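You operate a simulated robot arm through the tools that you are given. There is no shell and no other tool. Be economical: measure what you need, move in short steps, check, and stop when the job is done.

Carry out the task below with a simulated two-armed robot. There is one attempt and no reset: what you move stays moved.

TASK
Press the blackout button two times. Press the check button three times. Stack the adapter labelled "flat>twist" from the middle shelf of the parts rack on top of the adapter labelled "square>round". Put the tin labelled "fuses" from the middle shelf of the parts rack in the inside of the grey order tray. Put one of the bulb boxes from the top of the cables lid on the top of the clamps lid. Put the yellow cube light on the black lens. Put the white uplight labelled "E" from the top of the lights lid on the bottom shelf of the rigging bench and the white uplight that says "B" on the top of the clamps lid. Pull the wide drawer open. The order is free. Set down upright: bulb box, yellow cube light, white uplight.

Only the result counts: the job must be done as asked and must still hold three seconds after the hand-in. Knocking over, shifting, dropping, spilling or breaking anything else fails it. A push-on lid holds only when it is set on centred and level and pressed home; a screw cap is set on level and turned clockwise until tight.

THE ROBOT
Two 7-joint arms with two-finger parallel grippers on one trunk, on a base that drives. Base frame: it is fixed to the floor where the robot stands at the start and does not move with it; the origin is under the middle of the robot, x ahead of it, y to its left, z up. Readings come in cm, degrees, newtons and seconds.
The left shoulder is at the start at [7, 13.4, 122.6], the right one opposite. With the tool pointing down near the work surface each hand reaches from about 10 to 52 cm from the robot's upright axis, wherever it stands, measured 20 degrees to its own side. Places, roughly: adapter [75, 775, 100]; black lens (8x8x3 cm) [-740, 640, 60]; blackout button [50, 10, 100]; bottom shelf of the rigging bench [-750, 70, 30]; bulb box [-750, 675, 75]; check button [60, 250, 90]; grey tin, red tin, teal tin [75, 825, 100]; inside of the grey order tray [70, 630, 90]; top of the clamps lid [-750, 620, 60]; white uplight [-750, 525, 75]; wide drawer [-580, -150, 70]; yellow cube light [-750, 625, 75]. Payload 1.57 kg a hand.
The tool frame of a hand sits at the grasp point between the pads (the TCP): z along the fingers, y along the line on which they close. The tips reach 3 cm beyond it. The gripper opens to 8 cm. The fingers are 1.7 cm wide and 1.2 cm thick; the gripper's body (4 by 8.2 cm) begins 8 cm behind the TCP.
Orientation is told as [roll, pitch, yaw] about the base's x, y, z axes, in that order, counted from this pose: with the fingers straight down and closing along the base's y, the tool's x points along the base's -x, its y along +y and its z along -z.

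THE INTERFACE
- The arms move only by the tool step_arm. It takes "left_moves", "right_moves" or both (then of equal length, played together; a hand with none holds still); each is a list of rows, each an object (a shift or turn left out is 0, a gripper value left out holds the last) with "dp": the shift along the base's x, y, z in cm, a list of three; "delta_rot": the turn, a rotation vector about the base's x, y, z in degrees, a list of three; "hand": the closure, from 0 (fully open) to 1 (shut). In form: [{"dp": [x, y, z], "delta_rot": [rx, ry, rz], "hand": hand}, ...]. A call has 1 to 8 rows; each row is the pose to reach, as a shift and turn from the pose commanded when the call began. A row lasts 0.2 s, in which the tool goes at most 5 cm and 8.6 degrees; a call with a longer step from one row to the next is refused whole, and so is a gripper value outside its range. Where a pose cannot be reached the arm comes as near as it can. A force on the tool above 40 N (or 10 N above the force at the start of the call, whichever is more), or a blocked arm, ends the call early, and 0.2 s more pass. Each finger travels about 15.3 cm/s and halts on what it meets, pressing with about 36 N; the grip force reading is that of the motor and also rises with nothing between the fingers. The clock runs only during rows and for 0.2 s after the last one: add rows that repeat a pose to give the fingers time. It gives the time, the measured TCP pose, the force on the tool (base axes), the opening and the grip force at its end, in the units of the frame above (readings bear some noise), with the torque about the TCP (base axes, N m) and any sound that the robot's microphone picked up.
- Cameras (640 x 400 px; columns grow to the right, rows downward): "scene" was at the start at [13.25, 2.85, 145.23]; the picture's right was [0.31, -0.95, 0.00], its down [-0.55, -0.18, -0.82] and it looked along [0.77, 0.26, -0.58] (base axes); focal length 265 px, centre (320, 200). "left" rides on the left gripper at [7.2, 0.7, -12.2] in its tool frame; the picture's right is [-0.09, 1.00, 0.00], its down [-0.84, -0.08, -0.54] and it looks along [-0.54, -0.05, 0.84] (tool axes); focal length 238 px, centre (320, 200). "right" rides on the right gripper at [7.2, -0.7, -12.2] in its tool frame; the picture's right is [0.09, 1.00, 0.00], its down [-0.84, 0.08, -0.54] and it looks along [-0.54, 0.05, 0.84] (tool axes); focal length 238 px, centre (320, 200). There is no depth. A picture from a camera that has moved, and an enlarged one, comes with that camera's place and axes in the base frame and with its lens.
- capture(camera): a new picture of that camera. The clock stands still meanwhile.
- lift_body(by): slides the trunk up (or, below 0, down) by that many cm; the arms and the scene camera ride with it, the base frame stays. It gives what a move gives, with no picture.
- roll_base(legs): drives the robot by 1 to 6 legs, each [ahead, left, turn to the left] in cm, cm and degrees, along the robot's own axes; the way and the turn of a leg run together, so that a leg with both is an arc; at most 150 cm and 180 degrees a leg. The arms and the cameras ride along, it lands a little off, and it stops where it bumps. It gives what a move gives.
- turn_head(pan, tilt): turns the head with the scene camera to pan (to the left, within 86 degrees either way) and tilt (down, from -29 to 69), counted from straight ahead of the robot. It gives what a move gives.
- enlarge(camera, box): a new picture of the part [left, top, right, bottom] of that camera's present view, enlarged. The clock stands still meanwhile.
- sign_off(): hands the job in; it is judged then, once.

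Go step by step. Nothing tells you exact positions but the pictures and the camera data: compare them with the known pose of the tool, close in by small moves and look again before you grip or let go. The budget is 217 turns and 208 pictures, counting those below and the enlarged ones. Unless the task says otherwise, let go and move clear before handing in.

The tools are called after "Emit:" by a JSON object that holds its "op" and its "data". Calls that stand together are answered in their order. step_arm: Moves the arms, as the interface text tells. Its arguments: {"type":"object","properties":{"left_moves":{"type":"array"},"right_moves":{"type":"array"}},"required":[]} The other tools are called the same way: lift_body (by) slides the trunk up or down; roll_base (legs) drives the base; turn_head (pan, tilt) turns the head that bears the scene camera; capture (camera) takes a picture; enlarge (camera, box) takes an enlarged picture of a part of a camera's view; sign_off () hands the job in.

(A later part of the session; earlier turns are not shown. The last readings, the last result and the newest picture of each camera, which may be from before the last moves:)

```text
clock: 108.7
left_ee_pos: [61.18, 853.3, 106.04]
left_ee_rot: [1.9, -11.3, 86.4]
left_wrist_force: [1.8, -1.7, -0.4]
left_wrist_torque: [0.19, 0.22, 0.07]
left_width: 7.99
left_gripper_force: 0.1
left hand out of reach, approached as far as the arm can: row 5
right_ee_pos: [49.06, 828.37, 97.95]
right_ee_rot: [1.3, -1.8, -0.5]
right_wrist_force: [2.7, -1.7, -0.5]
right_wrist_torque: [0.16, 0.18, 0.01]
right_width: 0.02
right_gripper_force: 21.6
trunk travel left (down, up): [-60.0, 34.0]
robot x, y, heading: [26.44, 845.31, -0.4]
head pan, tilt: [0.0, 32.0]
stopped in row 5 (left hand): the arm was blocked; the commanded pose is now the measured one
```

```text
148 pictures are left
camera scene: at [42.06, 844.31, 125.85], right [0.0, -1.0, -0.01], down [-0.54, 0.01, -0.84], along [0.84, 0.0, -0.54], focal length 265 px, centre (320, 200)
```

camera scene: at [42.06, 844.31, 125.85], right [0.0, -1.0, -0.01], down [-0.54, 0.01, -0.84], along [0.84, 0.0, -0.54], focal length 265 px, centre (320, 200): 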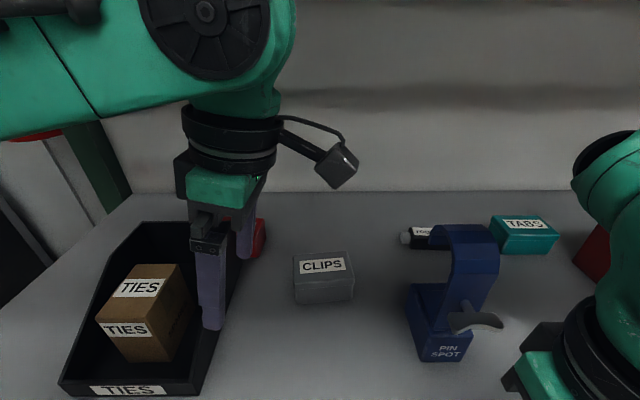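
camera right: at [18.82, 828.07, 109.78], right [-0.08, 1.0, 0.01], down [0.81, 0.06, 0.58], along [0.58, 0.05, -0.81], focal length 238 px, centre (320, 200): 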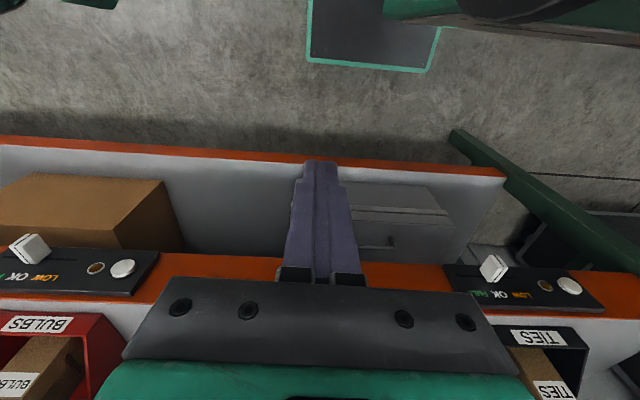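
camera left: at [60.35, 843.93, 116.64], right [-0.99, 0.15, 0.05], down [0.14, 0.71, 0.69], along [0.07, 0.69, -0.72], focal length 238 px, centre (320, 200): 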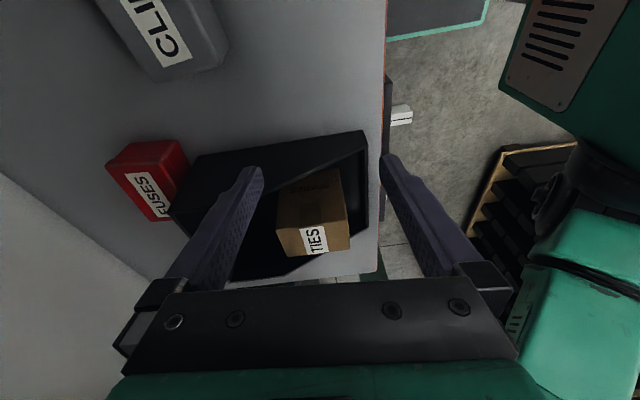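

The raised arm ran into the metal pipe above the shelf front (about x 60, z 132), so I must keep the hand low. I'll drop the hand and level it, staying in the gap between the grey tin and the TIES bin.

Emit:
{"op": "step_arm", "data": {"left_moves": [{"dp": [-1, -0.5, -1.5], "delta_rot": [-4, 0, 1.5]}, {"dp": [-2, -1, -3], "delta_rot": [-8, 0, 2.5]}, {"dp": [-3, -1.3, -4.5], "delta_rot": [-11, 0, 3.6]}, {"dp": [-3, -1.3, -4.5], "delta_rot": [-11, 0, 3.6]}]}}

Emit:
{"op": "capture", "data": {"camera": "left"}}

Emit:
{"op": "capture", "data": {"camera": "scene"}}

```text
clock: 109.7
left_ee_pos: [56.86, 852.74, 101.66]
left_ee_rot: [0.7, 0.2, 90.2]
left_wrist_force: [0.8, -0.4, -0.1]
left_wrist_torque: [-0.02, 0.01, 0.01]
left_width: 7.99
left_gripper_force: 0.1
right_ee_pos: [47.97, 829.04, 97.94]
right_ee_rot: [1.0, -2.5, -0.4]
right_wrist_force: [-0.8, -0.3, -1.1]
right_wrist_torque: [-0.02, 0.03, 0.0]
right_width: 0.0
right_gripper_force: 21.0
trunk travel left (down, up): [-60.0, 34.0]
robot x, y, heading: [26.27, 844.84, 0.1]
head pan, tilt: [0.0, 32.0]
```

```text
147 pictures are left
camera left: at [56.48, 845.62, 113.85], right [-1.0, 0.09, 0.01], down [0.08, 0.84, 0.54], along [0.04, 0.54, -0.84], focal length 238 px, centre (320, 200)
```

left: 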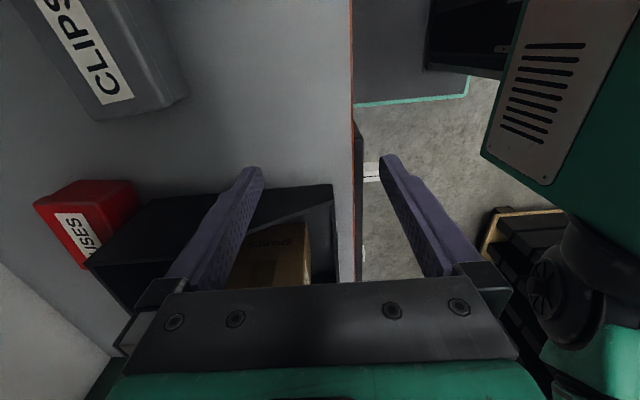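

```text
146 pictures are left
camera scene: at [40.61, 845.18, 125.75], right [0.0, -1.0, 0.0], down [-0.53, 0.0, -0.85], along [0.85, 0.0, -0.53], focal length 265 px, centre (320, 200)
```

scene: 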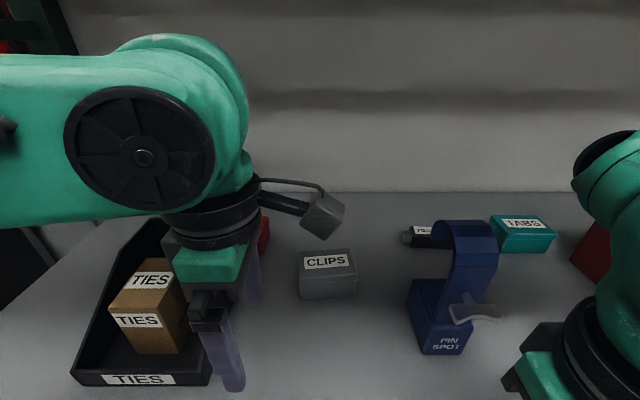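

The red tin sits at about [81, 858], close to the back of the TIES bin. I'll bring the hand deeper along the gap for a direct view.

Emit:
{"op": "step_arm", "data": {"left_moves": [{"dp": [4.5, -0.7, 0]}, {"dp": [9, -1, 0]}, {"dp": [13.5, -1, 0]}, {"dp": [18, -1, 0]}, {"dp": [22, -1, 0]}]}}

Emit:
{"op": "capture", "data": {"camera": "left"}}

Emit:
{"op": "capture", "data": {"camera": "scene"}}

```text
clock: 110.9
left_ee_pos: [73.97, 855.41, 97.97]
left_ee_rot: [0.2, 0.2, 90.4]
left_wrist_force: [0.7, 4.4, 17.2]
left_wrist_torque: [0.28, -0.74, 0.16]
left_width: 7.88
left_gripper_force: 0.1
left hand out of reach, approached as far as the arm can: row 3, 4, 5
right_ee_pos: [47.89, 829.02, 98.07]
right_ee_rot: [1.0, -2.5, -0.4]
right_wrist_force: [0.3, -0.5, -0.3]
right_wrist_torque: [0.01, -0.02, 0.0]
right_width: 0.01
right_gripper_force: 20.7
trunk travel left (down, up): [-60.0, 34.0]
robot x, y, heading: [26.75, 844.61, 0.1]
head pan, tilt: [0.0, 32.0]
```

```text
145 pictures are left
camera left: at [73.54, 848.38, 110.28], right [-1.0, 0.09, 0.0], down [0.07, 0.84, 0.54], along [0.04, 0.54, -0.84], focal length 238 px, centre (320, 200)
```

left: 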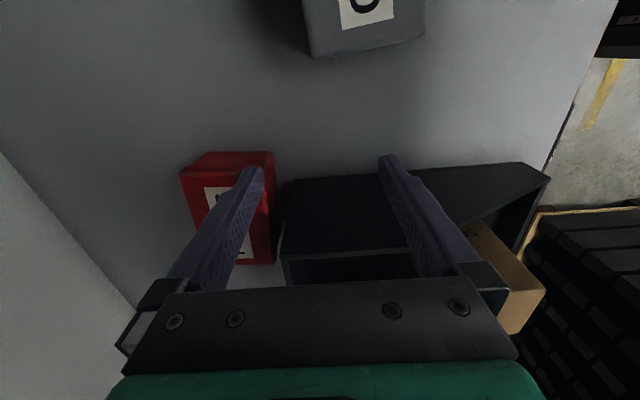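

```text
144 pictures are left
camera scene: at [40.49, 845.21, 125.82], right [0.0, -1.0, 0.0], down [-0.53, 0.0, -0.85], along [0.85, 0.0, -0.53], focal length 265 px, centre (320, 200)
```

scene: 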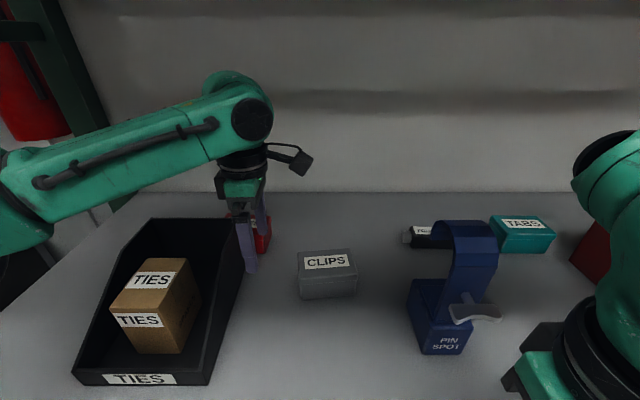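

The arm couldn't hold that pose and sagged, and a fingertip is now pressing on something. I'll back off upwards and away from the bin right away.

Emit:
{"op": "step_arm", "data": {"left_moves": [{"dp": [-1, -1, 2]}, {"dp": [-4, -2.5, 3]}, {"dp": [-7, -2.5, 3]}]}}

Emit:
{"op": "capture", "data": {"camera": "left"}}

Emit:
{"op": "capture", "data": {"camera": "scene"}}

```text
clock: 111.7
left_ee_pos: [66.74, 852.7, 100.47]
left_ee_rot: [0.7, 0.2, 90.2]
left_wrist_force: [0.2, -0.3, 0.5]
left_wrist_torque: [0.0, 0.0, 0.05]
left_width: 7.99
left_gripper_force: 0.1
left hand out of reach, approached as far as the arm can: row 1, 2
right_ee_pos: [47.64, 828.92, 97.89]
right_ee_rot: [0.9, -2.5, -0.4]
right_wrist_force: [0.1, 0.3, -0.5]
right_wrist_torque: [0.03, -0.01, 0.04]
right_width: 0.0
right_gripper_force: 21.4
trunk travel left (down, up): [-60.0, 34.0]
robot x, y, heading: [26.56, 845.36, 0.2]
head pan, tilt: [0.0, 32.0]
```

```text
143 pictures are left
camera left: at [66.39, 845.6, 112.87], right [-1.0, 0.09, 0.01], down [0.08, 0.84, 0.54], along [0.04, 0.54, -0.84], focal length 238 px, centre (320, 200)
```

left: 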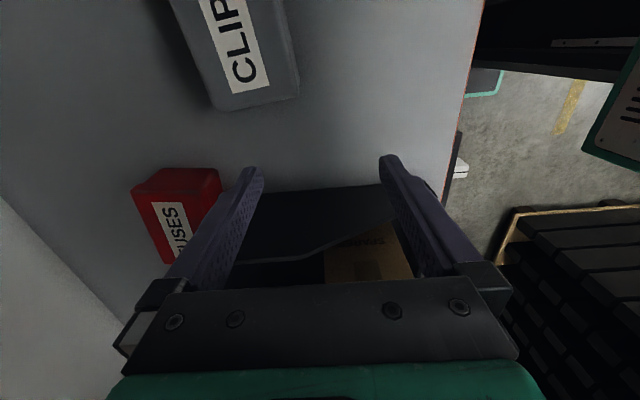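

```text
142 pictures are left
camera scene: at [40.38, 845.13, 125.77], right [0.0, -1.0, 0.0], down [-0.53, 0.0, -0.85], along [0.85, 0.0, -0.53], focal length 265 px, centre (320, 200)
```

scene: 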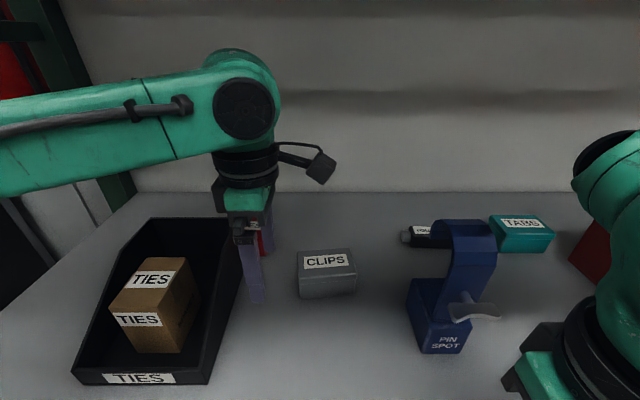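

The bin and tins look undisturbed. I'll zoom on the red tin to measure it before repositioning the base.

Emit:
{"op": "enlarge", "data": {"camera": "left", "box": [110, 150, 270, 250]}}

```text
4.00 times, centred on (190, 200) of left
camera zoom: at [66.39, 845.6, 112.87], right [-1.0, 0.09, 0.01], down [0.08, 0.84, 0.54], along [0.04, 0.54, -0.84], focal length 953 px, centre (840, 200)
```

zoom: 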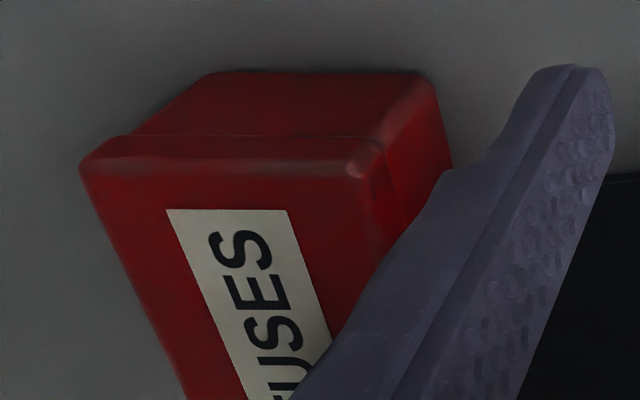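

The tin spans about x 77.7–83.7, y 855–863.5, top z≈94.7, and the bin's wall is at y≈858.9, so I can grip it at y≈857. I'll retract, shift the base to the right for reach, and come back in.

Emit:
{"op": "step_arm", "data": {"left_moves": [{"dp": [-4.5, 0, 0]}, {"dp": [-9, 0, 0]}, {"dp": [-13, 0, 0]}, {"dp": [-16, 0, 0]}]}}

Emit:
{"op": "roll_base", "data": {"legs": [[1, -8, 0]]}}

Emit:
{"op": "step_arm", "data": {"left_moves": [{"dp": [3, 3.5, 0]}, {"dp": [7, 7, 0]}, {"dp": [11.5, 7, 0]}, {"dp": [16, 7, 0]}, {"dp": [20, 7, 0]}, {"dp": [24, 7, 0]}]}}

Emit:
{"op": "capture", "data": {"camera": "left"}}

```text
clock: 112.7
left_ee_pos: [50.62, 852.77, 100.56]
left_ee_rot: [0.7, 0.2, 90.2]
left_wrist_force: [0.2, 0.3, 0.5]
left_wrist_torque: [0.02, -0.03, 0.01]
left_width: 8.02
left_gripper_force: 0.0
right_ee_pos: [47.72, 829.05, 97.96]
right_ee_rot: [0.9, -2.8, -0.4]
right_wrist_force: [-0.7, -0.4, 0.4]
right_wrist_torque: [0.01, -0.02, 0.02]
right_width: 0.01
right_gripper_force: 20.9
trunk travel left (down, up): [-60.0, 34.0]
robot x, y, heading: [26.5, 845.02, -0.1]
head pan, tilt: [0.0, 32.0]
```

```text
clock: 113.8
left_ee_pos: [51.76, 844.71, 100.6]
left_ee_rot: [0.7, 0.2, 90.3]
left_wrist_force: [-1.1, -0.4, -0.3]
left_wrist_torque: [0.01, -0.04, 0.01]
left_width: 7.99
left_gripper_force: 0.0
right_ee_pos: [48.8, 820.98, 97.94]
right_ee_rot: [0.9, -2.7, -0.4]
right_wrist_force: [-0.7, 0.4, -0.6]
right_wrist_torque: [0.02, 0.01, -0.01]
right_width: 0.0
right_gripper_force: 21.5
trunk travel left (down, up): [-60.0, 34.0]
robot x, y, heading: [27.82, 837.1, -0.4]
head pan, tilt: [0.0, 32.0]
```

```text
refused: row 2 steps farther than a row can; nothing moved
```

```text
140 pictures are left
camera left: at [51.35, 837.69, 112.81], right [-1.0, 0.09, 0.01], down [0.08, 0.84, 0.54], along [0.04, 0.54, -0.84], focal length 238 px, centre (320, 200)
```

left: 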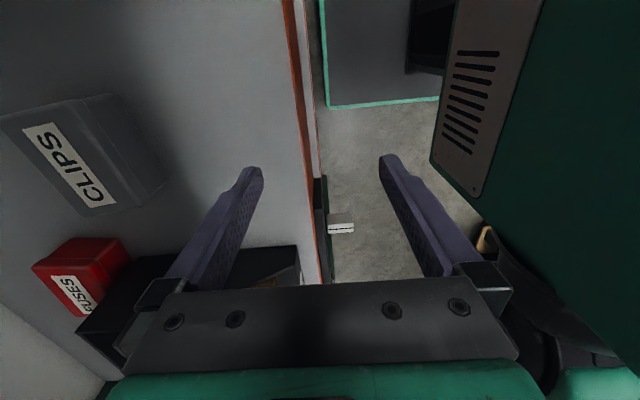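

Retrying the approach in shorter rows.

Emit:
{"op": "step_arm", "data": {"left_moves": [{"dp": [2, 4, 0]}, {"dp": [5, 7.5, 0]}, {"dp": [9.5, 7.5, 0]}, {"dp": [14, 7.5, 0]}, {"dp": [18.5, 7.5, 0]}, {"dp": [22, 7.5, 0.5], "delta_rot": [0, 0, -3]}, {"dp": [26, 7.5, 0.5], "delta_rot": [0, 0, -6.5]}]}}

Emit:
{"op": "capture", "data": {"camera": "left"}}

Emit:
{"op": "capture", "data": {"camera": "scene"}}

```text
clock: 115.3
left_ee_pos: [77.97, 852.4, 100.84]
left_ee_rot: [0.9, 0.0, 83.9]
left_wrist_force: [-0.2, 0.4, 0.3]
left_wrist_torque: [-0.07, 0.04, -0.02]
left_width: 8.0
left_gripper_force: 0.0
right_ee_pos: [49.02, 821.07, 97.95]
right_ee_rot: [0.9, -2.4, -0.4]
right_wrist_force: [0.2, 0.7, 0.3]
right_wrist_torque: [-0.01, 0.07, 0.0]
right_width: 0.0
right_gripper_force: 21.4
trunk travel left (down, up): [-60.0, 34.0]
robot x, y, heading: [27.55, 837.26, -0.2]
head pan, tilt: [0.0, 32.0]
```

```text
139 pictures are left
camera left: at [76.9, 845.43, 113.19], right [-0.98, 0.2, 0.02], down [0.18, 0.82, 0.54], along [0.09, 0.53, -0.84], focal length 238 px, centre (320, 200)
```

left: 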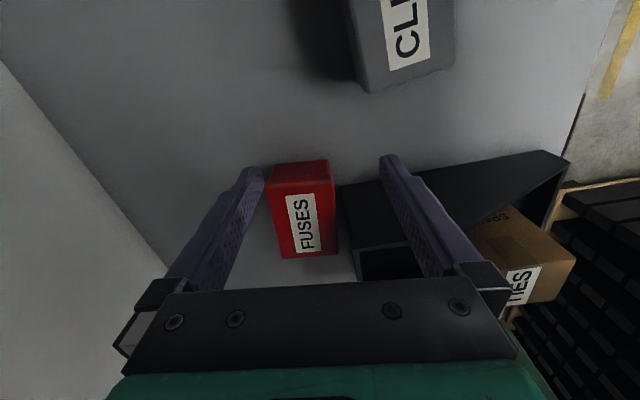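

```text
138 pictures are left
camera scene: at [41.91, 837.23, 125.71], right [0.0, -1.0, 0.0], down [-0.53, 0.0, -0.85], along [0.85, 0.0, -0.53], focal length 265 px, centre (320, 200)
```

scene: 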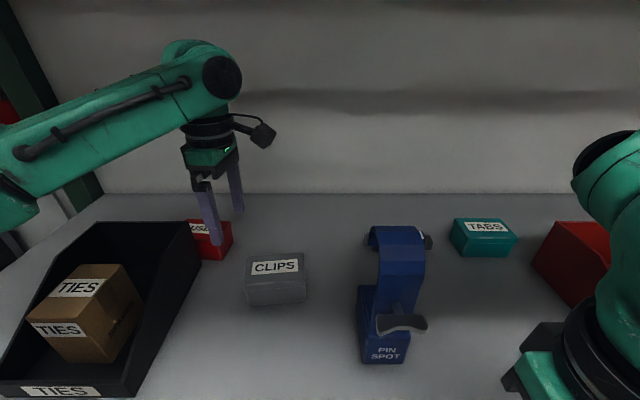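

A clean view: the tin is centred at about [80.7, 859], aligned with the fingers. I'll move above the grip spot at y≈856.7, then check.

Emit:
{"op": "step_arm", "data": {"left_moves": [{"dp": [2.7, 0, 0]}, {"dp": [2.7, 2.2, 0]}, {"dp": [2.7, 4.2, 0]}, {"dp": [2.7, 4.2, -1.5]}, {"dp": [2.7, 4.2, -1.5]}]}}

Emit:
{"op": "capture", "data": {"camera": "left"}}

Emit:
{"op": "enlarge", "data": {"camera": "scene", "box": [140, 150, 300, 250]}}

```text
clock: 116.5
left_ee_pos: [80.43, 856.53, 99.52]
left_ee_rot: [0.7, 0.2, 83.7]
left_wrist_force: [0.2, -0.5, 0.0]
left_wrist_torque: [0.01, 0.0, 0.03]
left_width: 7.99
left_gripper_force: 0.1
left hand out of reach, approached as far as the arm can: row 1, 2
right_ee_pos: [48.87, 821.11, 97.93]
right_ee_rot: [0.8, -2.6, -0.3]
right_wrist_force: [0.2, 0.7, -0.4]
right_wrist_torque: [0.0, 0.0, -0.01]
right_width: 0.0
right_gripper_force: 21.0
trunk travel left (down, up): [-60.0, 34.0]
robot x, y, heading: [27.64, 836.63, -0.0]
head pan, tilt: [0.0, 32.0]
```

```text
137 pictures are left
camera left: at [79.25, 849.47, 111.77], right [-0.98, 0.2, 0.01], down [0.18, 0.82, 0.54], along [0.1, 0.53, -0.84], focal length 238 px, centre (320, 200)
```

left: 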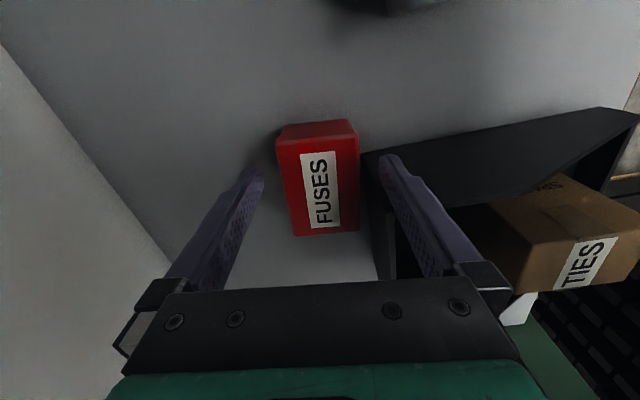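

```text
4.00 times, centred on (220, 200) of scene
camera zoom: at [41.54, 837.18, 125.75], right [0.0, -1.0, 0.0], down [-0.53, 0.0, -0.85], along [0.85, 0.0, -0.53], focal length 1059 px, centre (720, 200)
```

zoom: 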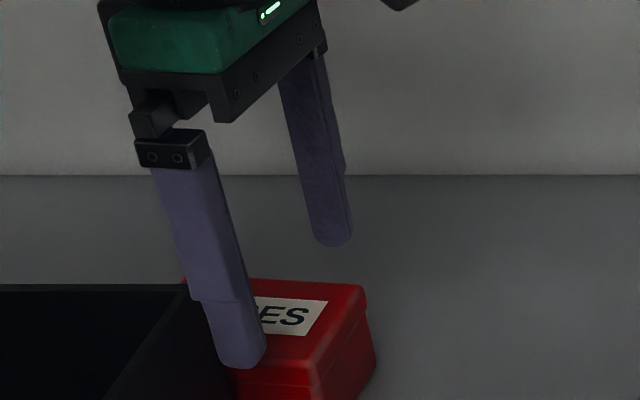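

The near finger would pass only ~0.4 cm from the bin wall, so I'll shift 0.5 cm away from it and then lower.

Emit:
{"op": "step_arm", "data": {"left_moves": [{"dp": [0.3, -0.5, 0]}, {"dp": [0.3, -0.5, -1.5]}, {"dp": [0.3, -0.5, -3]}, {"dp": [0.3, -0.5, -4.2]}, {"dp": [0.3, -0.5, -5]}, {"dp": [0.3, -0.5, -5]}]}}

Emit:
{"op": "capture", "data": {"camera": "left"}}

Emit:
{"op": "enlarge", "data": {"camera": "scene", "box": [140, 170, 300, 270]}}

```text
clock: 118.0
left_ee_pos: [80.75, 855.94, 94.49]
left_ee_rot: [0.7, 0.1, 83.7]
left_wrist_force: [-0.2, -0.7, 0.9]
left_wrist_torque: [-0.05, 0.01, 0.02]
left_width: 7.99
left_gripper_force: 0.2
right_ee_pos: [48.86, 821.1, 97.94]
right_ee_rot: [0.9, -2.6, -0.4]
right_wrist_force: [0.3, 0.6, 0.1]
right_wrist_torque: [0.03, 0.03, 0.0]
right_width: 0.0
right_gripper_force: 20.8
trunk travel left (down, up): [-60.0, 34.0]
robot x, y, heading: [27.43, 837.11, -0.1]
head pan, tilt: [0.0, 32.0]
```

```text
135 pictures are left
camera left: at [79.56, 848.96, 106.73], right [-0.98, 0.2, 0.01], down [0.18, 0.82, 0.54], along [0.1, 0.53, -0.84], focal length 238 px, centre (320, 200)
```

left: 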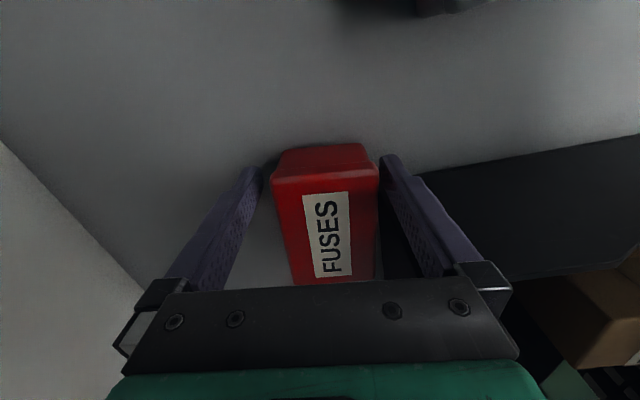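

```text
4.00 times, centred on (220, 220) of scene
camera zoom: at [41.54, 837.17, 125.75], right [0.0, -1.0, 0.0], down [-0.53, 0.0, -0.85], along [0.85, 0.0, -0.53], focal length 1059 px, centre (720, 120)
```

zoom: 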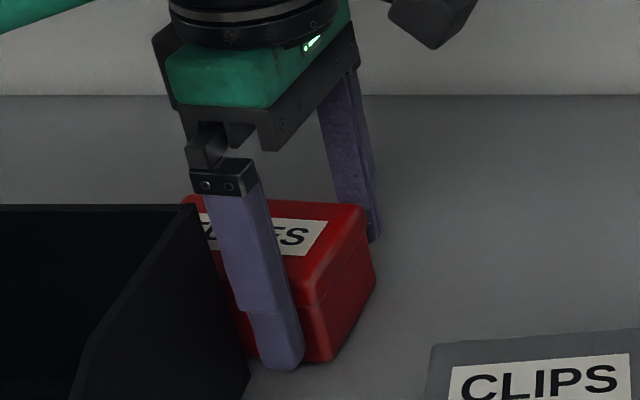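

The fingers straddle the tin cleanly. Gripping and lifting.

Emit:
{"op": "step_arm", "data": {"left_moves": [{"hand": 1}, {"hand": 1}, {"hand": 1}]}}

Emit:
{"op": "step_arm", "data": {"left_moves": [{"dp": [0, 0, 1]}, {"dp": [0, -0.8, 3]}, {"dp": [0, -2, 5.5]}, {"dp": [0, -4, 7]}, {"dp": [0, -4, 7]}]}}

Emit:
{"op": "capture", "data": {"camera": "left"}}

Emit:
{"op": "capture", "data": {"camera": "scene"}}

```text
clock: 118.8
left_ee_pos: [80.69, 855.89, 94.45]
left_ee_rot: [0.7, 0.0, 83.7]
left_wrist_force: [0.0, 0.2, 0.7]
left_wrist_torque: [0.0, -0.08, 0.0]
left_width: 5.96
left_gripper_force: 36.3
right_ee_pos: [48.85, 821.05, 98.09]
right_ee_rot: [0.9, -2.5, -0.4]
right_wrist_force: [0.7, 0.0, 0.3]
right_wrist_torque: [0.02, -0.01, -0.03]
right_width: 0.01
right_gripper_force: 21.5
trunk travel left (down, up): [-60.0, 34.0]
robot x, y, heading: [27.4, 837.32, -0.2]
head pan, tilt: [0.0, 32.0]
```

```text
clock: 120.0
left_ee_pos: [79.14, 853.09, 100.05]
left_ee_rot: [0.6, 0.2, 83.8]
left_wrist_force: [13.5, 2.3, -1.6]
left_wrist_torque: [0.05, -0.55, -0.73]
left_width: 6.0
left_gripper_force: 36.4
left hand out of reach, approached as far as the arm can: row 3, 4, 5
right_ee_pos: [49.1, 821.04, 97.9]
right_ee_rot: [0.9, -2.4, -0.4]
right_wrist_force: [0.3, -0.1, -0.4]
right_wrist_torque: [0.02, 0.02, -0.02]
right_width: 0.0
right_gripper_force: 21.1
trunk travel left (down, up): [-60.0, 34.0]
robot x, y, heading: [27.32, 837.24, -0.1]
head pan, tilt: [0.0, 32.0]
```

```text
133 pictures are left
camera left: at [77.91, 846.21, 112.38], right [-0.98, 0.2, 0.01], down [0.18, 0.82, 0.54], along [0.1, 0.53, -0.84], focal length 238 px, centre (320, 200)
```

left: 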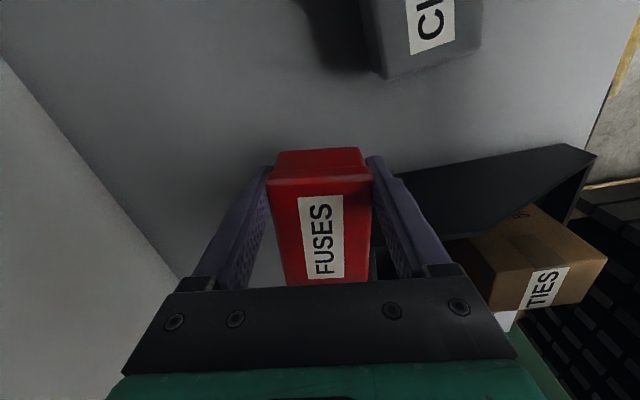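

```text
132 pictures are left
camera scene: at [41.99, 837.26, 125.7], right [0.0, -1.0, 0.0], down [-0.53, 0.0, -0.85], along [0.85, 0.0, -0.53], focal length 265 px, centre (320, 200)
```

scene: 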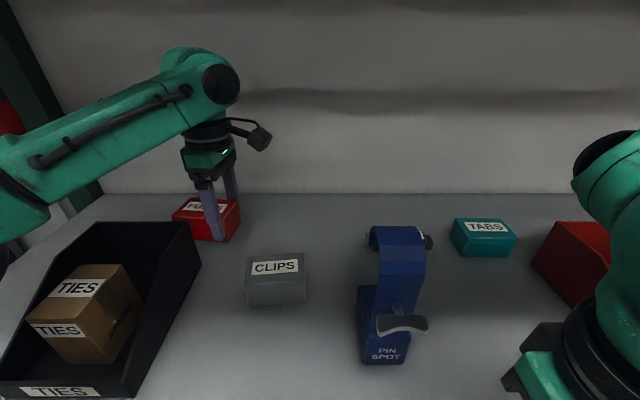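

The tin is held but its left part is pressing on the back of the TIES bin as the arm hits its reach limit. I'll ease forward slightly, then slide sideways clear of the bin.

Emit:
{"op": "step_arm", "data": {"left_moves": [{"dp": [1.2, -0.5, -1.2]}, {"dp": [1.2, -2.5, -1.2]}, {"dp": [1, -4.5, -1]}, {"dp": [0, -5, -0.3]}, {"dp": [0, -5, -0.3]}]}}

Emit:
{"op": "capture", "data": {"camera": "scene"}}

```text
clock: 121.2
left_ee_pos: [77.52, 849.96, 98.47]
left_ee_rot: [0.9, 0.1, 83.6]
left_wrist_force: [12.0, -3.5, -6.2]
left_wrist_torque: [-0.65, -0.54, -1.08]
left_width: 6.24
left_gripper_force: 36.0
left hand out of reach, approached as far as the arm can: row 1, 2, 3, 4, 5
right_ee_pos: [49.16, 820.94, 97.9]
right_ee_rot: [0.9, -2.3, -0.3]
right_wrist_force: [0.5, -1.0, -0.3]
right_wrist_torque: [-0.01, 0.0, -0.01]
right_width: 0.0
right_gripper_force: 21.4
trunk travel left (down, up): [-60.0, 34.0]
robot x, y, heading: [27.29, 837.09, -0.3]
head pan, tilt: [0.0, 32.0]
```

```text
131 pictures are left
camera scene: at [42.0, 837.1, 125.69], right [0.0, -1.0, 0.0], down [-0.53, 0.0, -0.85], along [0.85, 0.0, -0.53], focal length 265 px, centre (320, 200)
```

scene: 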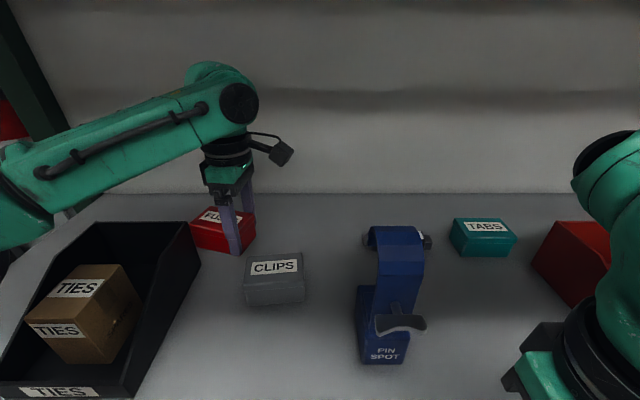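

There's still contact between the tin's left end and the bin. I'll zoom in to see it before moving anything.

Emit:
{"op": "enlarge", "data": {"camera": "scene", "box": [150, 170, 310, 270]}}

Emit:
{"op": "capture", "data": {"camera": "left"}}

```text
4.00 times, centred on (230, 220) of scene
camera zoom: at [42.0, 837.1, 125.69], right [0.0, -1.0, 0.0], down [-0.53, 0.0, -0.85], along [0.85, 0.0, -0.53], focal length 1059 px, centre (680, 120)
```

zoom: 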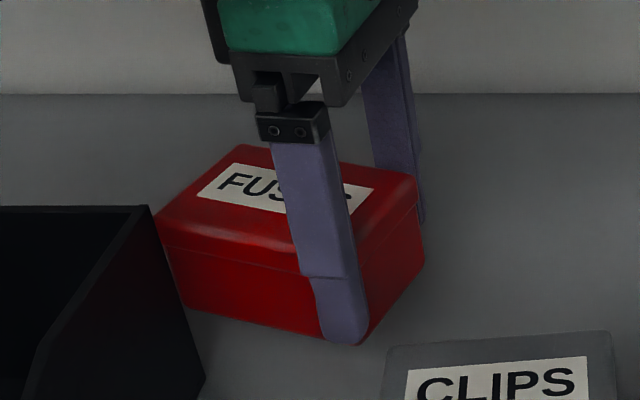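

```text
129 pictures are left
camera left: at [76.24, 842.98, 110.88], right [-0.98, 0.2, 0.02], down [0.18, 0.82, 0.54], along [0.1, 0.53, -0.84], focal length 238 px, centre (320, 200)
```

left: 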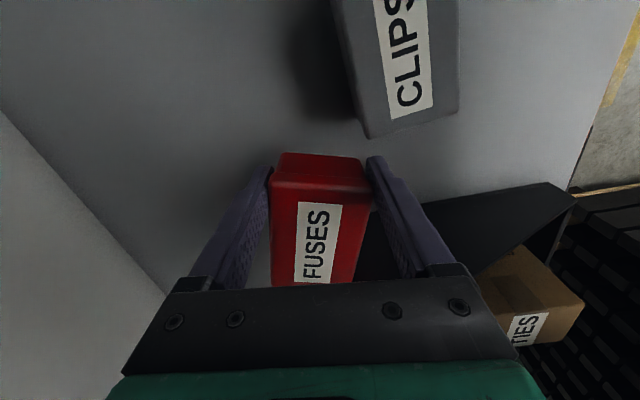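

The tin's left corner leans on the bin's back corner; the bin itself hasn't moved. I'll move the base slightly right and ahead so the whole arm slides the tin off it.

Emit:
{"op": "roll_base", "data": {"legs": [[0.6, -2.2, 0]]}}

Emit:
{"op": "enlarge", "data": {"camera": "scene", "box": [150, 170, 310, 270]}}

```text
clock: 122.0
left_ee_pos: [77.6, 848.13, 98.74]
left_ee_rot: [0.7, 0.3, 83.8]
left_wrist_force: [-0.7, 0.1, -2.7]
left_wrist_torque: [-0.11, 0.01, -0.02]
left_width: 6.17
left_gripper_force: 36.1
right_ee_pos: [49.44, 819.07, 97.98]
right_ee_rot: [0.7, -2.5, -0.4]
right_wrist_force: [0.0, 0.2, -0.1]
right_wrist_torque: [-0.01, -0.02, -0.03]
right_width: 0.0
right_gripper_force: 21.4
trunk travel left (down, up): [-60.0, 34.0]
robot x, y, heading: [28.04, 834.96, 0.0]
head pan, tilt: [0.0, 32.0]
```

```text
4.00 times, centred on (230, 220) of scene
camera zoom: at [42.11, 835.27, 125.76], right [0.0, -1.0, 0.0], down [-0.53, 0.0, -0.85], along [0.85, 0.0, -0.53], focal length 1059 px, centre (680, 120)
```

zoom: 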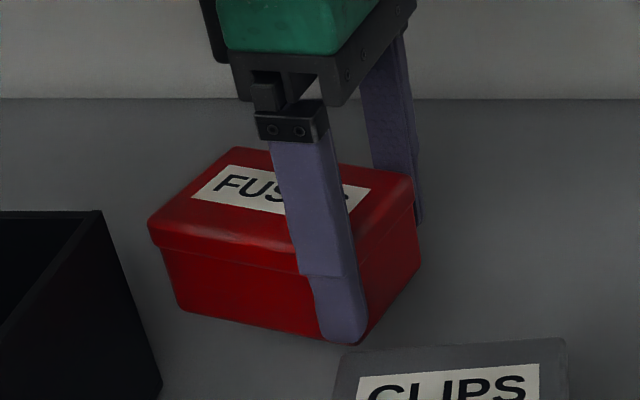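

The tin is free and held firmly. I'll raise it to z≈103.5 and pull it straight back out over the grey tin.

Emit:
{"op": "step_arm", "data": {"left_moves": [{"dp": [-0.5, 0, 2]}, {"dp": [-1.5, 0, 4.2]}, {"dp": [-5, 0, 5]}, {"dp": [-9.5, 0, 5]}, {"dp": [-14, 0, 5]}, {"dp": [-18.5, 0, 5]}, {"dp": [-23, 0, 5]}, {"dp": [-26.5, 0, 4]}]}}

Emit:
{"op": "capture", "data": {"camera": "scene"}}

Emit:
{"op": "capture", "data": {"camera": "left"}}

```text
clock: 123.8
left_ee_pos: [51.01, 848.04, 102.78]
left_ee_rot: [0.6, 0.2, 83.8]
left_wrist_force: [-0.4, 0.6, -2.5]
left_wrist_torque: [-0.09, 0.02, -0.02]
left_width: 6.16
left_gripper_force: 35.7
left hand out of reach, approached as far as the arm can: row 1, 2
right_ee_pos: [49.37, 818.93, 97.97]
right_ee_rot: [1.0, -2.7, -0.4]
right_wrist_force: [0.3, 0.9, 0.4]
right_wrist_torque: [-0.05, -0.02, 0.0]
right_width: 0.0
right_gripper_force: 21.2
trunk travel left (down, up): [-60.0, 34.0]
robot x, y, heading: [28.28, 835.11, 0.0]
head pan, tilt: [0.0, 32.0]
```

```text
127 pictures are left
camera scene: at [42.04, 835.07, 125.76], right [0.0, -1.0, 0.0], down [-0.53, 0.0, -0.85], along [0.85, 0.0, -0.53], focal length 265 px, centre (320, 200)
```

scene: 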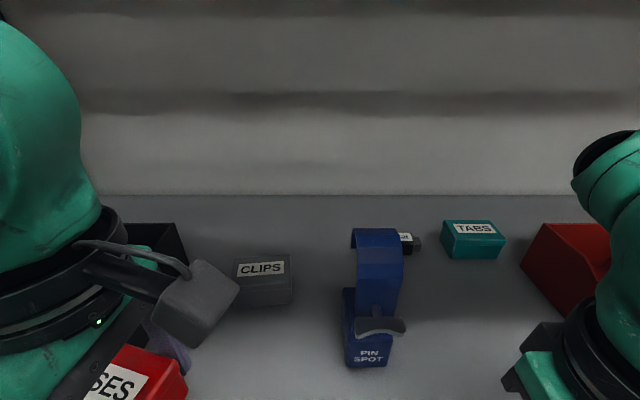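

```text
126 pictures are left
camera left: at [49.76, 841.03, 115.06], right [-0.98, 0.2, 0.01], down [0.17, 0.82, 0.54], along [0.1, 0.53, -0.84], focal length 238 px, centre (320, 200)
```

left: 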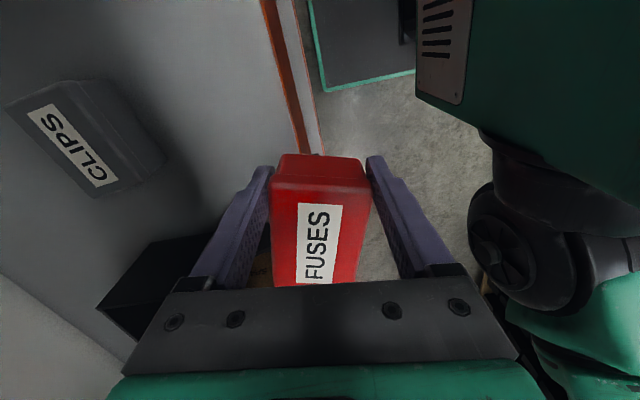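

The fuses tin is out. Now I'll back away and drive right to the order tray.

Emit:
{"op": "roll_base", "data": {"legs": [[-25, 0, 0], [0, -110, 0], [0, -107, 0]]}}

Emit:
{"op": "turn_head", "data": {"pan": 5, "tilt": 35}}

Emit:
{"op": "capture", "data": {"camera": "scene"}}

```text
clock: 135.9
left_ee_pos: [26.62, 630.38, 102.93]
left_ee_rot: [0.8, 0.1, 83.6]
left_wrist_force: [0.0, -0.4, -1.6]
left_wrist_torque: [-0.08, 0.04, 0.01]
left_width: 6.17
left_gripper_force: 36.1
right_ee_pos: [24.86, 601.34, 98.02]
right_ee_rot: [0.9, -2.5, -0.6]
right_wrist_force: [0.1, 0.1, 0.1]
right_wrist_torque: [0.02, 0.02, 0.0]
right_width: 0.0
right_gripper_force: 21.7
trunk travel left (down, up): [-60.0, 34.0]
robot x, y, heading: [3.63, 617.59, -0.1]
head pan, tilt: [0.0, 32.0]
```

```text
clock: 136.6
left_ee_pos: [26.64, 630.45, 102.72]
left_ee_rot: [0.8, 0.2, 83.7]
left_wrist_force: [-0.2, -0.1, -2.0]
left_wrist_torque: [-0.1, 0.0, -0.04]
left_width: 6.12
left_gripper_force: 36.3
right_ee_pos: [25.01, 601.29, 98.0]
right_ee_rot: [0.9, -2.7, -0.5]
right_wrist_force: [-0.3, -0.6, 0.1]
right_wrist_torque: [-0.05, 0.02, -0.02]
right_width: 0.01
right_gripper_force: 21.4
trunk travel left (down, up): [-60.0, 34.0]
robot x, y, heading: [3.82, 617.57, -0.2]
head pan, tilt: [5.0, 35.0]
```

```text
125 pictures are left
camera scene: at [17.5, 618.18, 125.29], right [0.08, -1.0, 0.0], down [-0.57, -0.05, -0.82], along [0.82, 0.07, -0.57], focal length 265 px, centre (320, 200)
```

scene: 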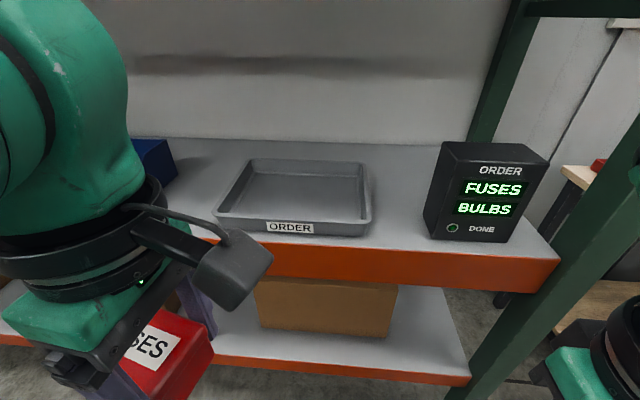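

The tray spans about x 57–81, y 612–642. I'll advance and bring the tin over its middle.

Emit:
{"op": "roll_base", "data": {"legs": [[20, 0, 0]]}}

Emit:
{"op": "step_arm", "data": {"left_moves": [{"dp": [4.5, -1, 0]}, {"dp": [9, -2, 0]}, {"dp": [13.5, -3, 0]}, {"dp": [18, -4, -1]}, {"dp": [20, -4, -3]}, {"dp": [20, -4, -3]}]}}

Emit:
{"op": "capture", "data": {"camera": "scene"}}

Emit:
{"op": "capture", "data": {"camera": "left"}}

```text
clock: 138.2
left_ee_pos: [46.67, 630.35, 102.75]
left_ee_rot: [0.7, 0.3, 83.7]
left_wrist_force: [-0.8, 0.4, -2.8]
left_wrist_torque: [-0.07, 0.01, 0.0]
left_width: 6.12
left_gripper_force: 35.9
right_ee_pos: [45.01, 601.29, 97.95]
right_ee_rot: [0.9, -2.6, -0.4]
right_wrist_force: [-0.5, -0.2, -0.5]
right_wrist_torque: [-0.03, 0.02, 0.01]
right_width: 0.03
right_gripper_force: 21.4
trunk travel left (down, up): [-60.0, 34.0]
robot x, y, heading: [23.7, 617.34, 0.1]
head pan, tilt: [5.0, 35.0]
```

```text
clock: 139.6
left_ee_pos: [66.71, 626.35, 99.83]
left_ee_rot: [0.6, 0.2, 83.8]
left_wrist_force: [0.3, -0.3, -1.7]
left_wrist_torque: [-0.13, 0.0, -0.03]
left_width: 6.15
left_gripper_force: 36.7
right_ee_pos: [44.89, 601.22, 97.95]
right_ee_rot: [0.9, -2.6, -0.3]
right_wrist_force: [0.3, 0.2, 0.7]
right_wrist_torque: [-0.02, 0.01, 0.0]
right_width: 0.0
right_gripper_force: 21.1
trunk travel left (down, up): [-60.0, 34.0]
robot x, y, heading: [24.23, 617.4, 0.0]
head pan, tilt: [5.0, 35.0]
```

```text
124 pictures are left
camera scene: at [37.47, 618.14, 125.29], right [0.09, -1.0, 0.0], down [-0.57, -0.05, -0.82], along [0.82, 0.07, -0.57], focal length 265 px, centre (320, 200)
```

scene: 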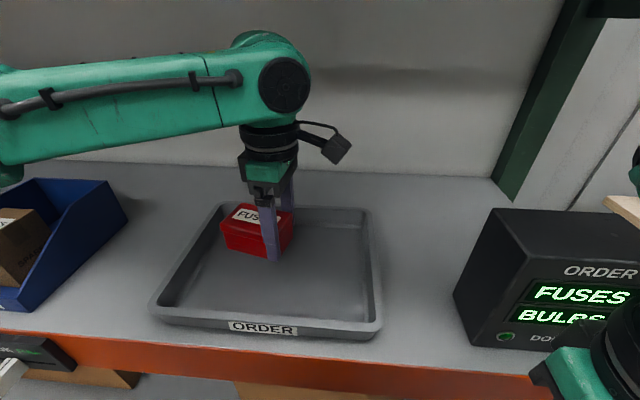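

```text
123 pictures are left
camera left: at [65.44, 619.32, 112.14], right [-0.98, 0.2, 0.01], down [0.17, 0.82, 0.54], along [0.1, 0.53, -0.84], focal length 238 px, centre (320, 200)
```

left: 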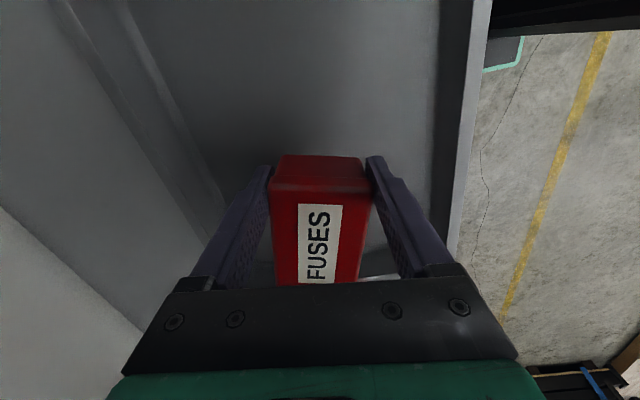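

The tin hangs over the tray's interior. I'll shift a little towards the middle and lower it to the floor of the tray.

Emit:
{"op": "step_arm", "data": {"left_moves": [{"dp": [1, -3, -1]}, {"dp": [1, -3, -2.5]}, {"dp": [1, -3, -3.5]}, {"dp": [1, -3, -4]}, {"dp": [1, -3, -4.3]}, {"dp": [1, -3, -4.3]}]}}

Emit:
{"op": "enlarge", "data": {"camera": "scene", "box": [180, 180, 340, 280]}}

```text
clock: 141.0
left_ee_pos: [67.33, 623.92, 95.46]
left_ee_rot: [0.6, 0.2, 83.9]
left_wrist_force: [-0.1, 0.4, -1.6]
left_wrist_torque: [-0.1, 0.02, -0.01]
left_width: 6.11
left_gripper_force: 35.7
left hand out of reach, approached as far as the arm can: row 1, 2, 3, 4, 5, 6
right_ee_pos: [45.04, 601.2, 98.0]
right_ee_rot: [1.0, -2.5, -0.4]
right_wrist_force: [-0.3, -0.5, -0.5]
right_wrist_torque: [0.0, -0.01, -0.02]
right_width: 0.02
right_gripper_force: 21.4
trunk travel left (down, up): [-60.0, 34.0]
robot x, y, heading: [23.94, 617.73, -0.0]
head pan, tilt: [5.0, 35.0]
```

```text
4.00 times, centred on (260, 230) of scene
camera zoom: at [37.54, 618.16, 125.28], right [0.09, -1.0, 0.0], down [-0.57, -0.05, -0.82], along [0.82, 0.07, -0.57], focal length 1059 px, centre (560, 80)
```

zoom: 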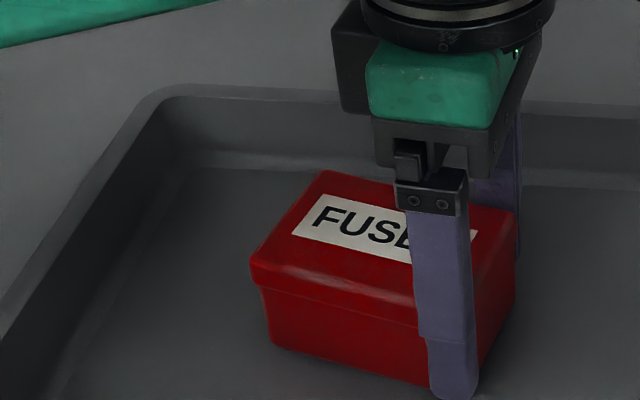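

Not yet in contact. Lowering a few more millimetres.

Emit:
{"op": "step_arm", "data": {"left_moves": [{"dp": [-0.5, 0.3, -0.3]}, {"dp": [-0.5, 0.3, -0.6]}, {"dp": [-0.5, 0.3, -0.9]}, {"dp": [-0.5, 0.3, -0.9]}]}}

```text
clock: 142.0
left_ee_pos: [66.58, 624.06, 94.95]
left_ee_rot: [0.3, 0.3, 83.6]
left_wrist_force: [5.1, -2.4, 26.0]
left_wrist_torque: [-0.01, -0.59, -0.39]
left_width: 6.11
left_gripper_force: 36.3
right_ee_pos: [44.81, 601.17, 98.07]
right_ee_rot: [0.9, -2.6, -0.6]
right_wrist_force: [0.5, -0.2, 0.3]
right_wrist_torque: [0.01, 0.04, 0.04]
right_width: 0.0
right_gripper_force: 21.1
trunk travel left (down, up): [-60.0, 34.0]
robot x, y, heading: [24.03, 617.36, -0.1]
head pan, tilt: [5.0, 35.0]
```

Firm contact at 26 N. I'll relieve it slightly, open, and lift away.

Emit:
{"op": "step_arm", "data": {"left_moves": [{"dp": [0, 0, 0.3]}, {"dp": [0, 0, 0.4], "hand": 0}, {"dp": [0, 0, 0.4], "hand": 0}, {"dp": [0, 0, 3], "hand": 0}, {"dp": [0, 0, 6], "hand": 0}, {"dp": [-4, 0, 7.5], "hand": 0}]}}

Emit:
{"op": "capture", "data": {"camera": "scene"}}

```text
clock: 143.4
left_ee_pos: [62.51, 624.17, 102.1]
left_ee_rot: [0.5, 0.1, 83.8]
left_wrist_force: [0.0, 0.1, -0.5]
left_wrist_torque: [0.01, -0.08, -0.02]
left_width: 8.0
left_gripper_force: 0.1
left hand out of reach, approached as far as the arm can: row 5
right_ee_pos: [44.75, 601.1, 98.03]
right_ee_rot: [1.0, -2.8, -0.5]
right_wrist_force: [0.5, -1.0, 0.0]
right_wrist_torque: [0.0, -0.02, 0.02]
right_width: 0.01
right_gripper_force: 21.4
trunk travel left (down, up): [-60.0, 34.0]
robot x, y, heading: [24.07, 617.03, -0.0]
head pan, tilt: [5.0, 35.0]
```

```text
121 pictures are left
camera scene: at [37.13, 618.06, 125.33], right [0.09, -1.0, 0.0], down [-0.57, -0.05, -0.82], along [0.82, 0.07, -0.57], focal length 265 px, centre (320, 200)
```

scene: 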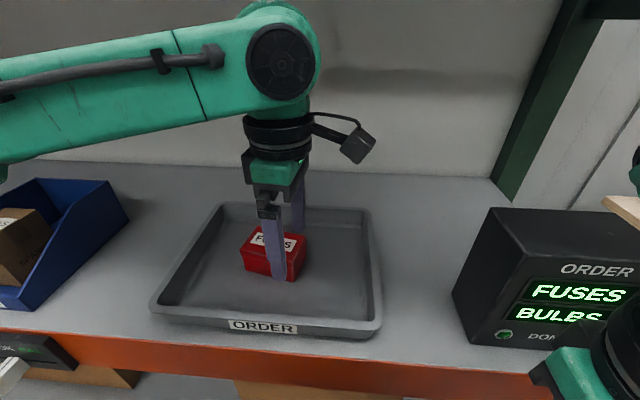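

The fuses tin stands in the tray. Now I'll withdraw, back out and turn around towards the other side of the hall.

Emit:
{"op": "step_arm", "data": {"left_moves": [{"dp": [-4.5, 0, 1]}, {"dp": [-9, 1, 1]}, {"dp": [-13, 3, 1]}, {"dp": [-15, 5, 1]}]}}

Emit:
{"op": "roll_base", "data": {"legs": [[-40, 0, 0], [0, 0, 180]]}}

Emit:
{"op": "turn_head", "data": {"pan": 0, "tilt": 12}}

Emit:
{"op": "capture", "data": {"camera": "scene"}}

```text
clock: 144.4
left_ee_pos: [47.53, 629.32, 103.04]
left_ee_rot: [0.8, 0.2, 83.9]
left_wrist_force: [0.2, -0.3, -0.1]
left_wrist_torque: [0.0, -0.02, 0.01]
left_width: 8.01
left_gripper_force: 0.1
right_ee_pos: [44.9, 601.36, 97.99]
right_ee_rot: [0.9, -2.6, -0.5]
right_wrist_force: [-0.2, -0.3, -0.4]
right_wrist_torque: [-0.01, 0.02, -0.01]
right_width: 0.0
right_gripper_force: 20.6
trunk travel left (down, up): [-60.0, 34.0]
robot x, y, heading: [23.95, 617.42, -0.4]
head pan, tilt: [5.0, 35.0]
```

```text
clock: 154.2
left_ee_pos: [-40.5, 605.43, 102.92]
left_ee_rot: [0.8, 0.3, -96.6]
left_wrist_force: [-0.3, -0.2, 0.3]
left_wrist_torque: [-0.02, -0.02, -0.01]
left_width: 7.97
left_gripper_force: 0.1
right_ee_pos: [-37.71, 633.59, 97.87]
right_ee_rot: [1.0, -2.4, 179.3]
right_wrist_force: [0.3, -0.3, -0.3]
right_wrist_torque: [-0.01, -0.02, -0.02]
right_width: 0.0
right_gripper_force: 21.8
trunk travel left (down, up): [-60.0, 34.0]
robot x, y, heading: [-16.48, 617.27, 179.4]
head pan, tilt: [5.0, 35.0]
```

```text
clock: 155.1
left_ee_pos: [-40.51, 605.55, 103.02]
left_ee_rot: [0.7, 0.3, -96.5]
left_wrist_force: [0.6, -0.6, -0.2]
left_wrist_torque: [-0.03, 0.02, 0.02]
left_width: 7.98
left_gripper_force: 0.0
right_ee_pos: [-37.68, 633.45, 97.93]
right_ee_rot: [1.0, -2.6, 179.2]
right_wrist_force: [-0.1, 0.3, -0.7]
right_wrist_torque: [-0.03, 0.01, 0.02]
right_width: 0.0
right_gripper_force: 21.1
trunk travel left (down, up): [-60.0, 34.0]
robot x, y, heading: [-16.84, 617.32, 179.6]
head pan, tilt: [0.0, 12.0]
```

```text
120 pictures are left
camera scene: at [-31.09, 617.53, 128.97], right [0.01, 1.0, 0.0], down [0.21, 0.0, -0.98], along [-0.98, 0.01, -0.21], focal length 265 px, centre (320, 200)
```

scene: 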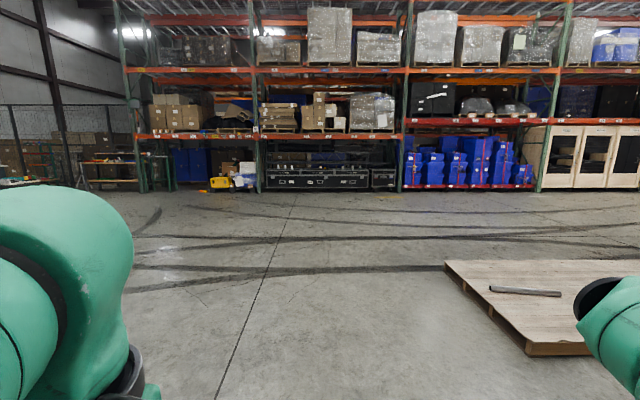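

The path ahead is clear (the wooden pallet lies at y>745) and the flight cases sit under the far rack at x≈-750. I'll drive across.

Emit:
{"op": "roll_base", "data": {"legs": [[150, 0, 0], [150, 0, 0], [150, 0, 0], [140, 0, 0]]}}

Emit:
{"op": "capture", "data": {"camera": "scene"}}

```text
clock: 183.3
left_ee_pos: [-633.24, 603.92, 102.96]
left_ee_rot: [0.7, 0.1, -95.6]
left_wrist_force: [-0.9, 0.3, 0.0]
left_wrist_torque: [-0.01, -0.01, -0.01]
left_width: 8.0
left_gripper_force: 0.1
right_ee_pos: [-630.91, 632.05, 98.12]
right_ee_rot: [1.0, -2.5, -179.9]
right_wrist_force: [0.2, 1.0, 0.5]
right_wrist_torque: [0.03, -0.03, 0.03]
right_width: 0.0
right_gripper_force: 21.1
trunk travel left (down, up): [-60.0, 34.0]
robot x, y, heading: [-609.9, 616.02, -179.2]
head pan, tilt: [0.0, 12.0]
```

```text
119 pictures are left
camera scene: at [-624.0, 616.15, 128.98], right [-0.01, 1.0, 0.0], down [0.21, 0.0, -0.98], along [-0.98, -0.01, -0.21], focal length 265 px, centre (320, 200)
```

scene: 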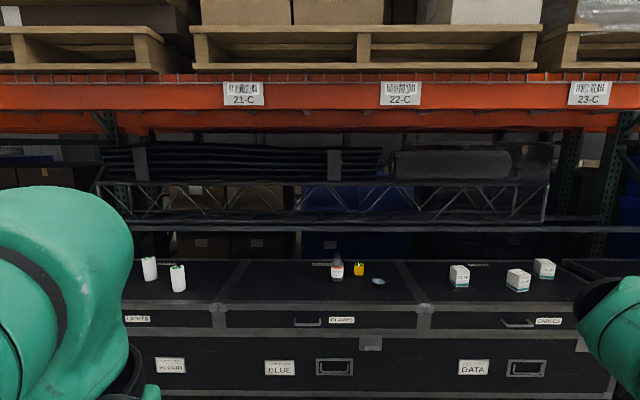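

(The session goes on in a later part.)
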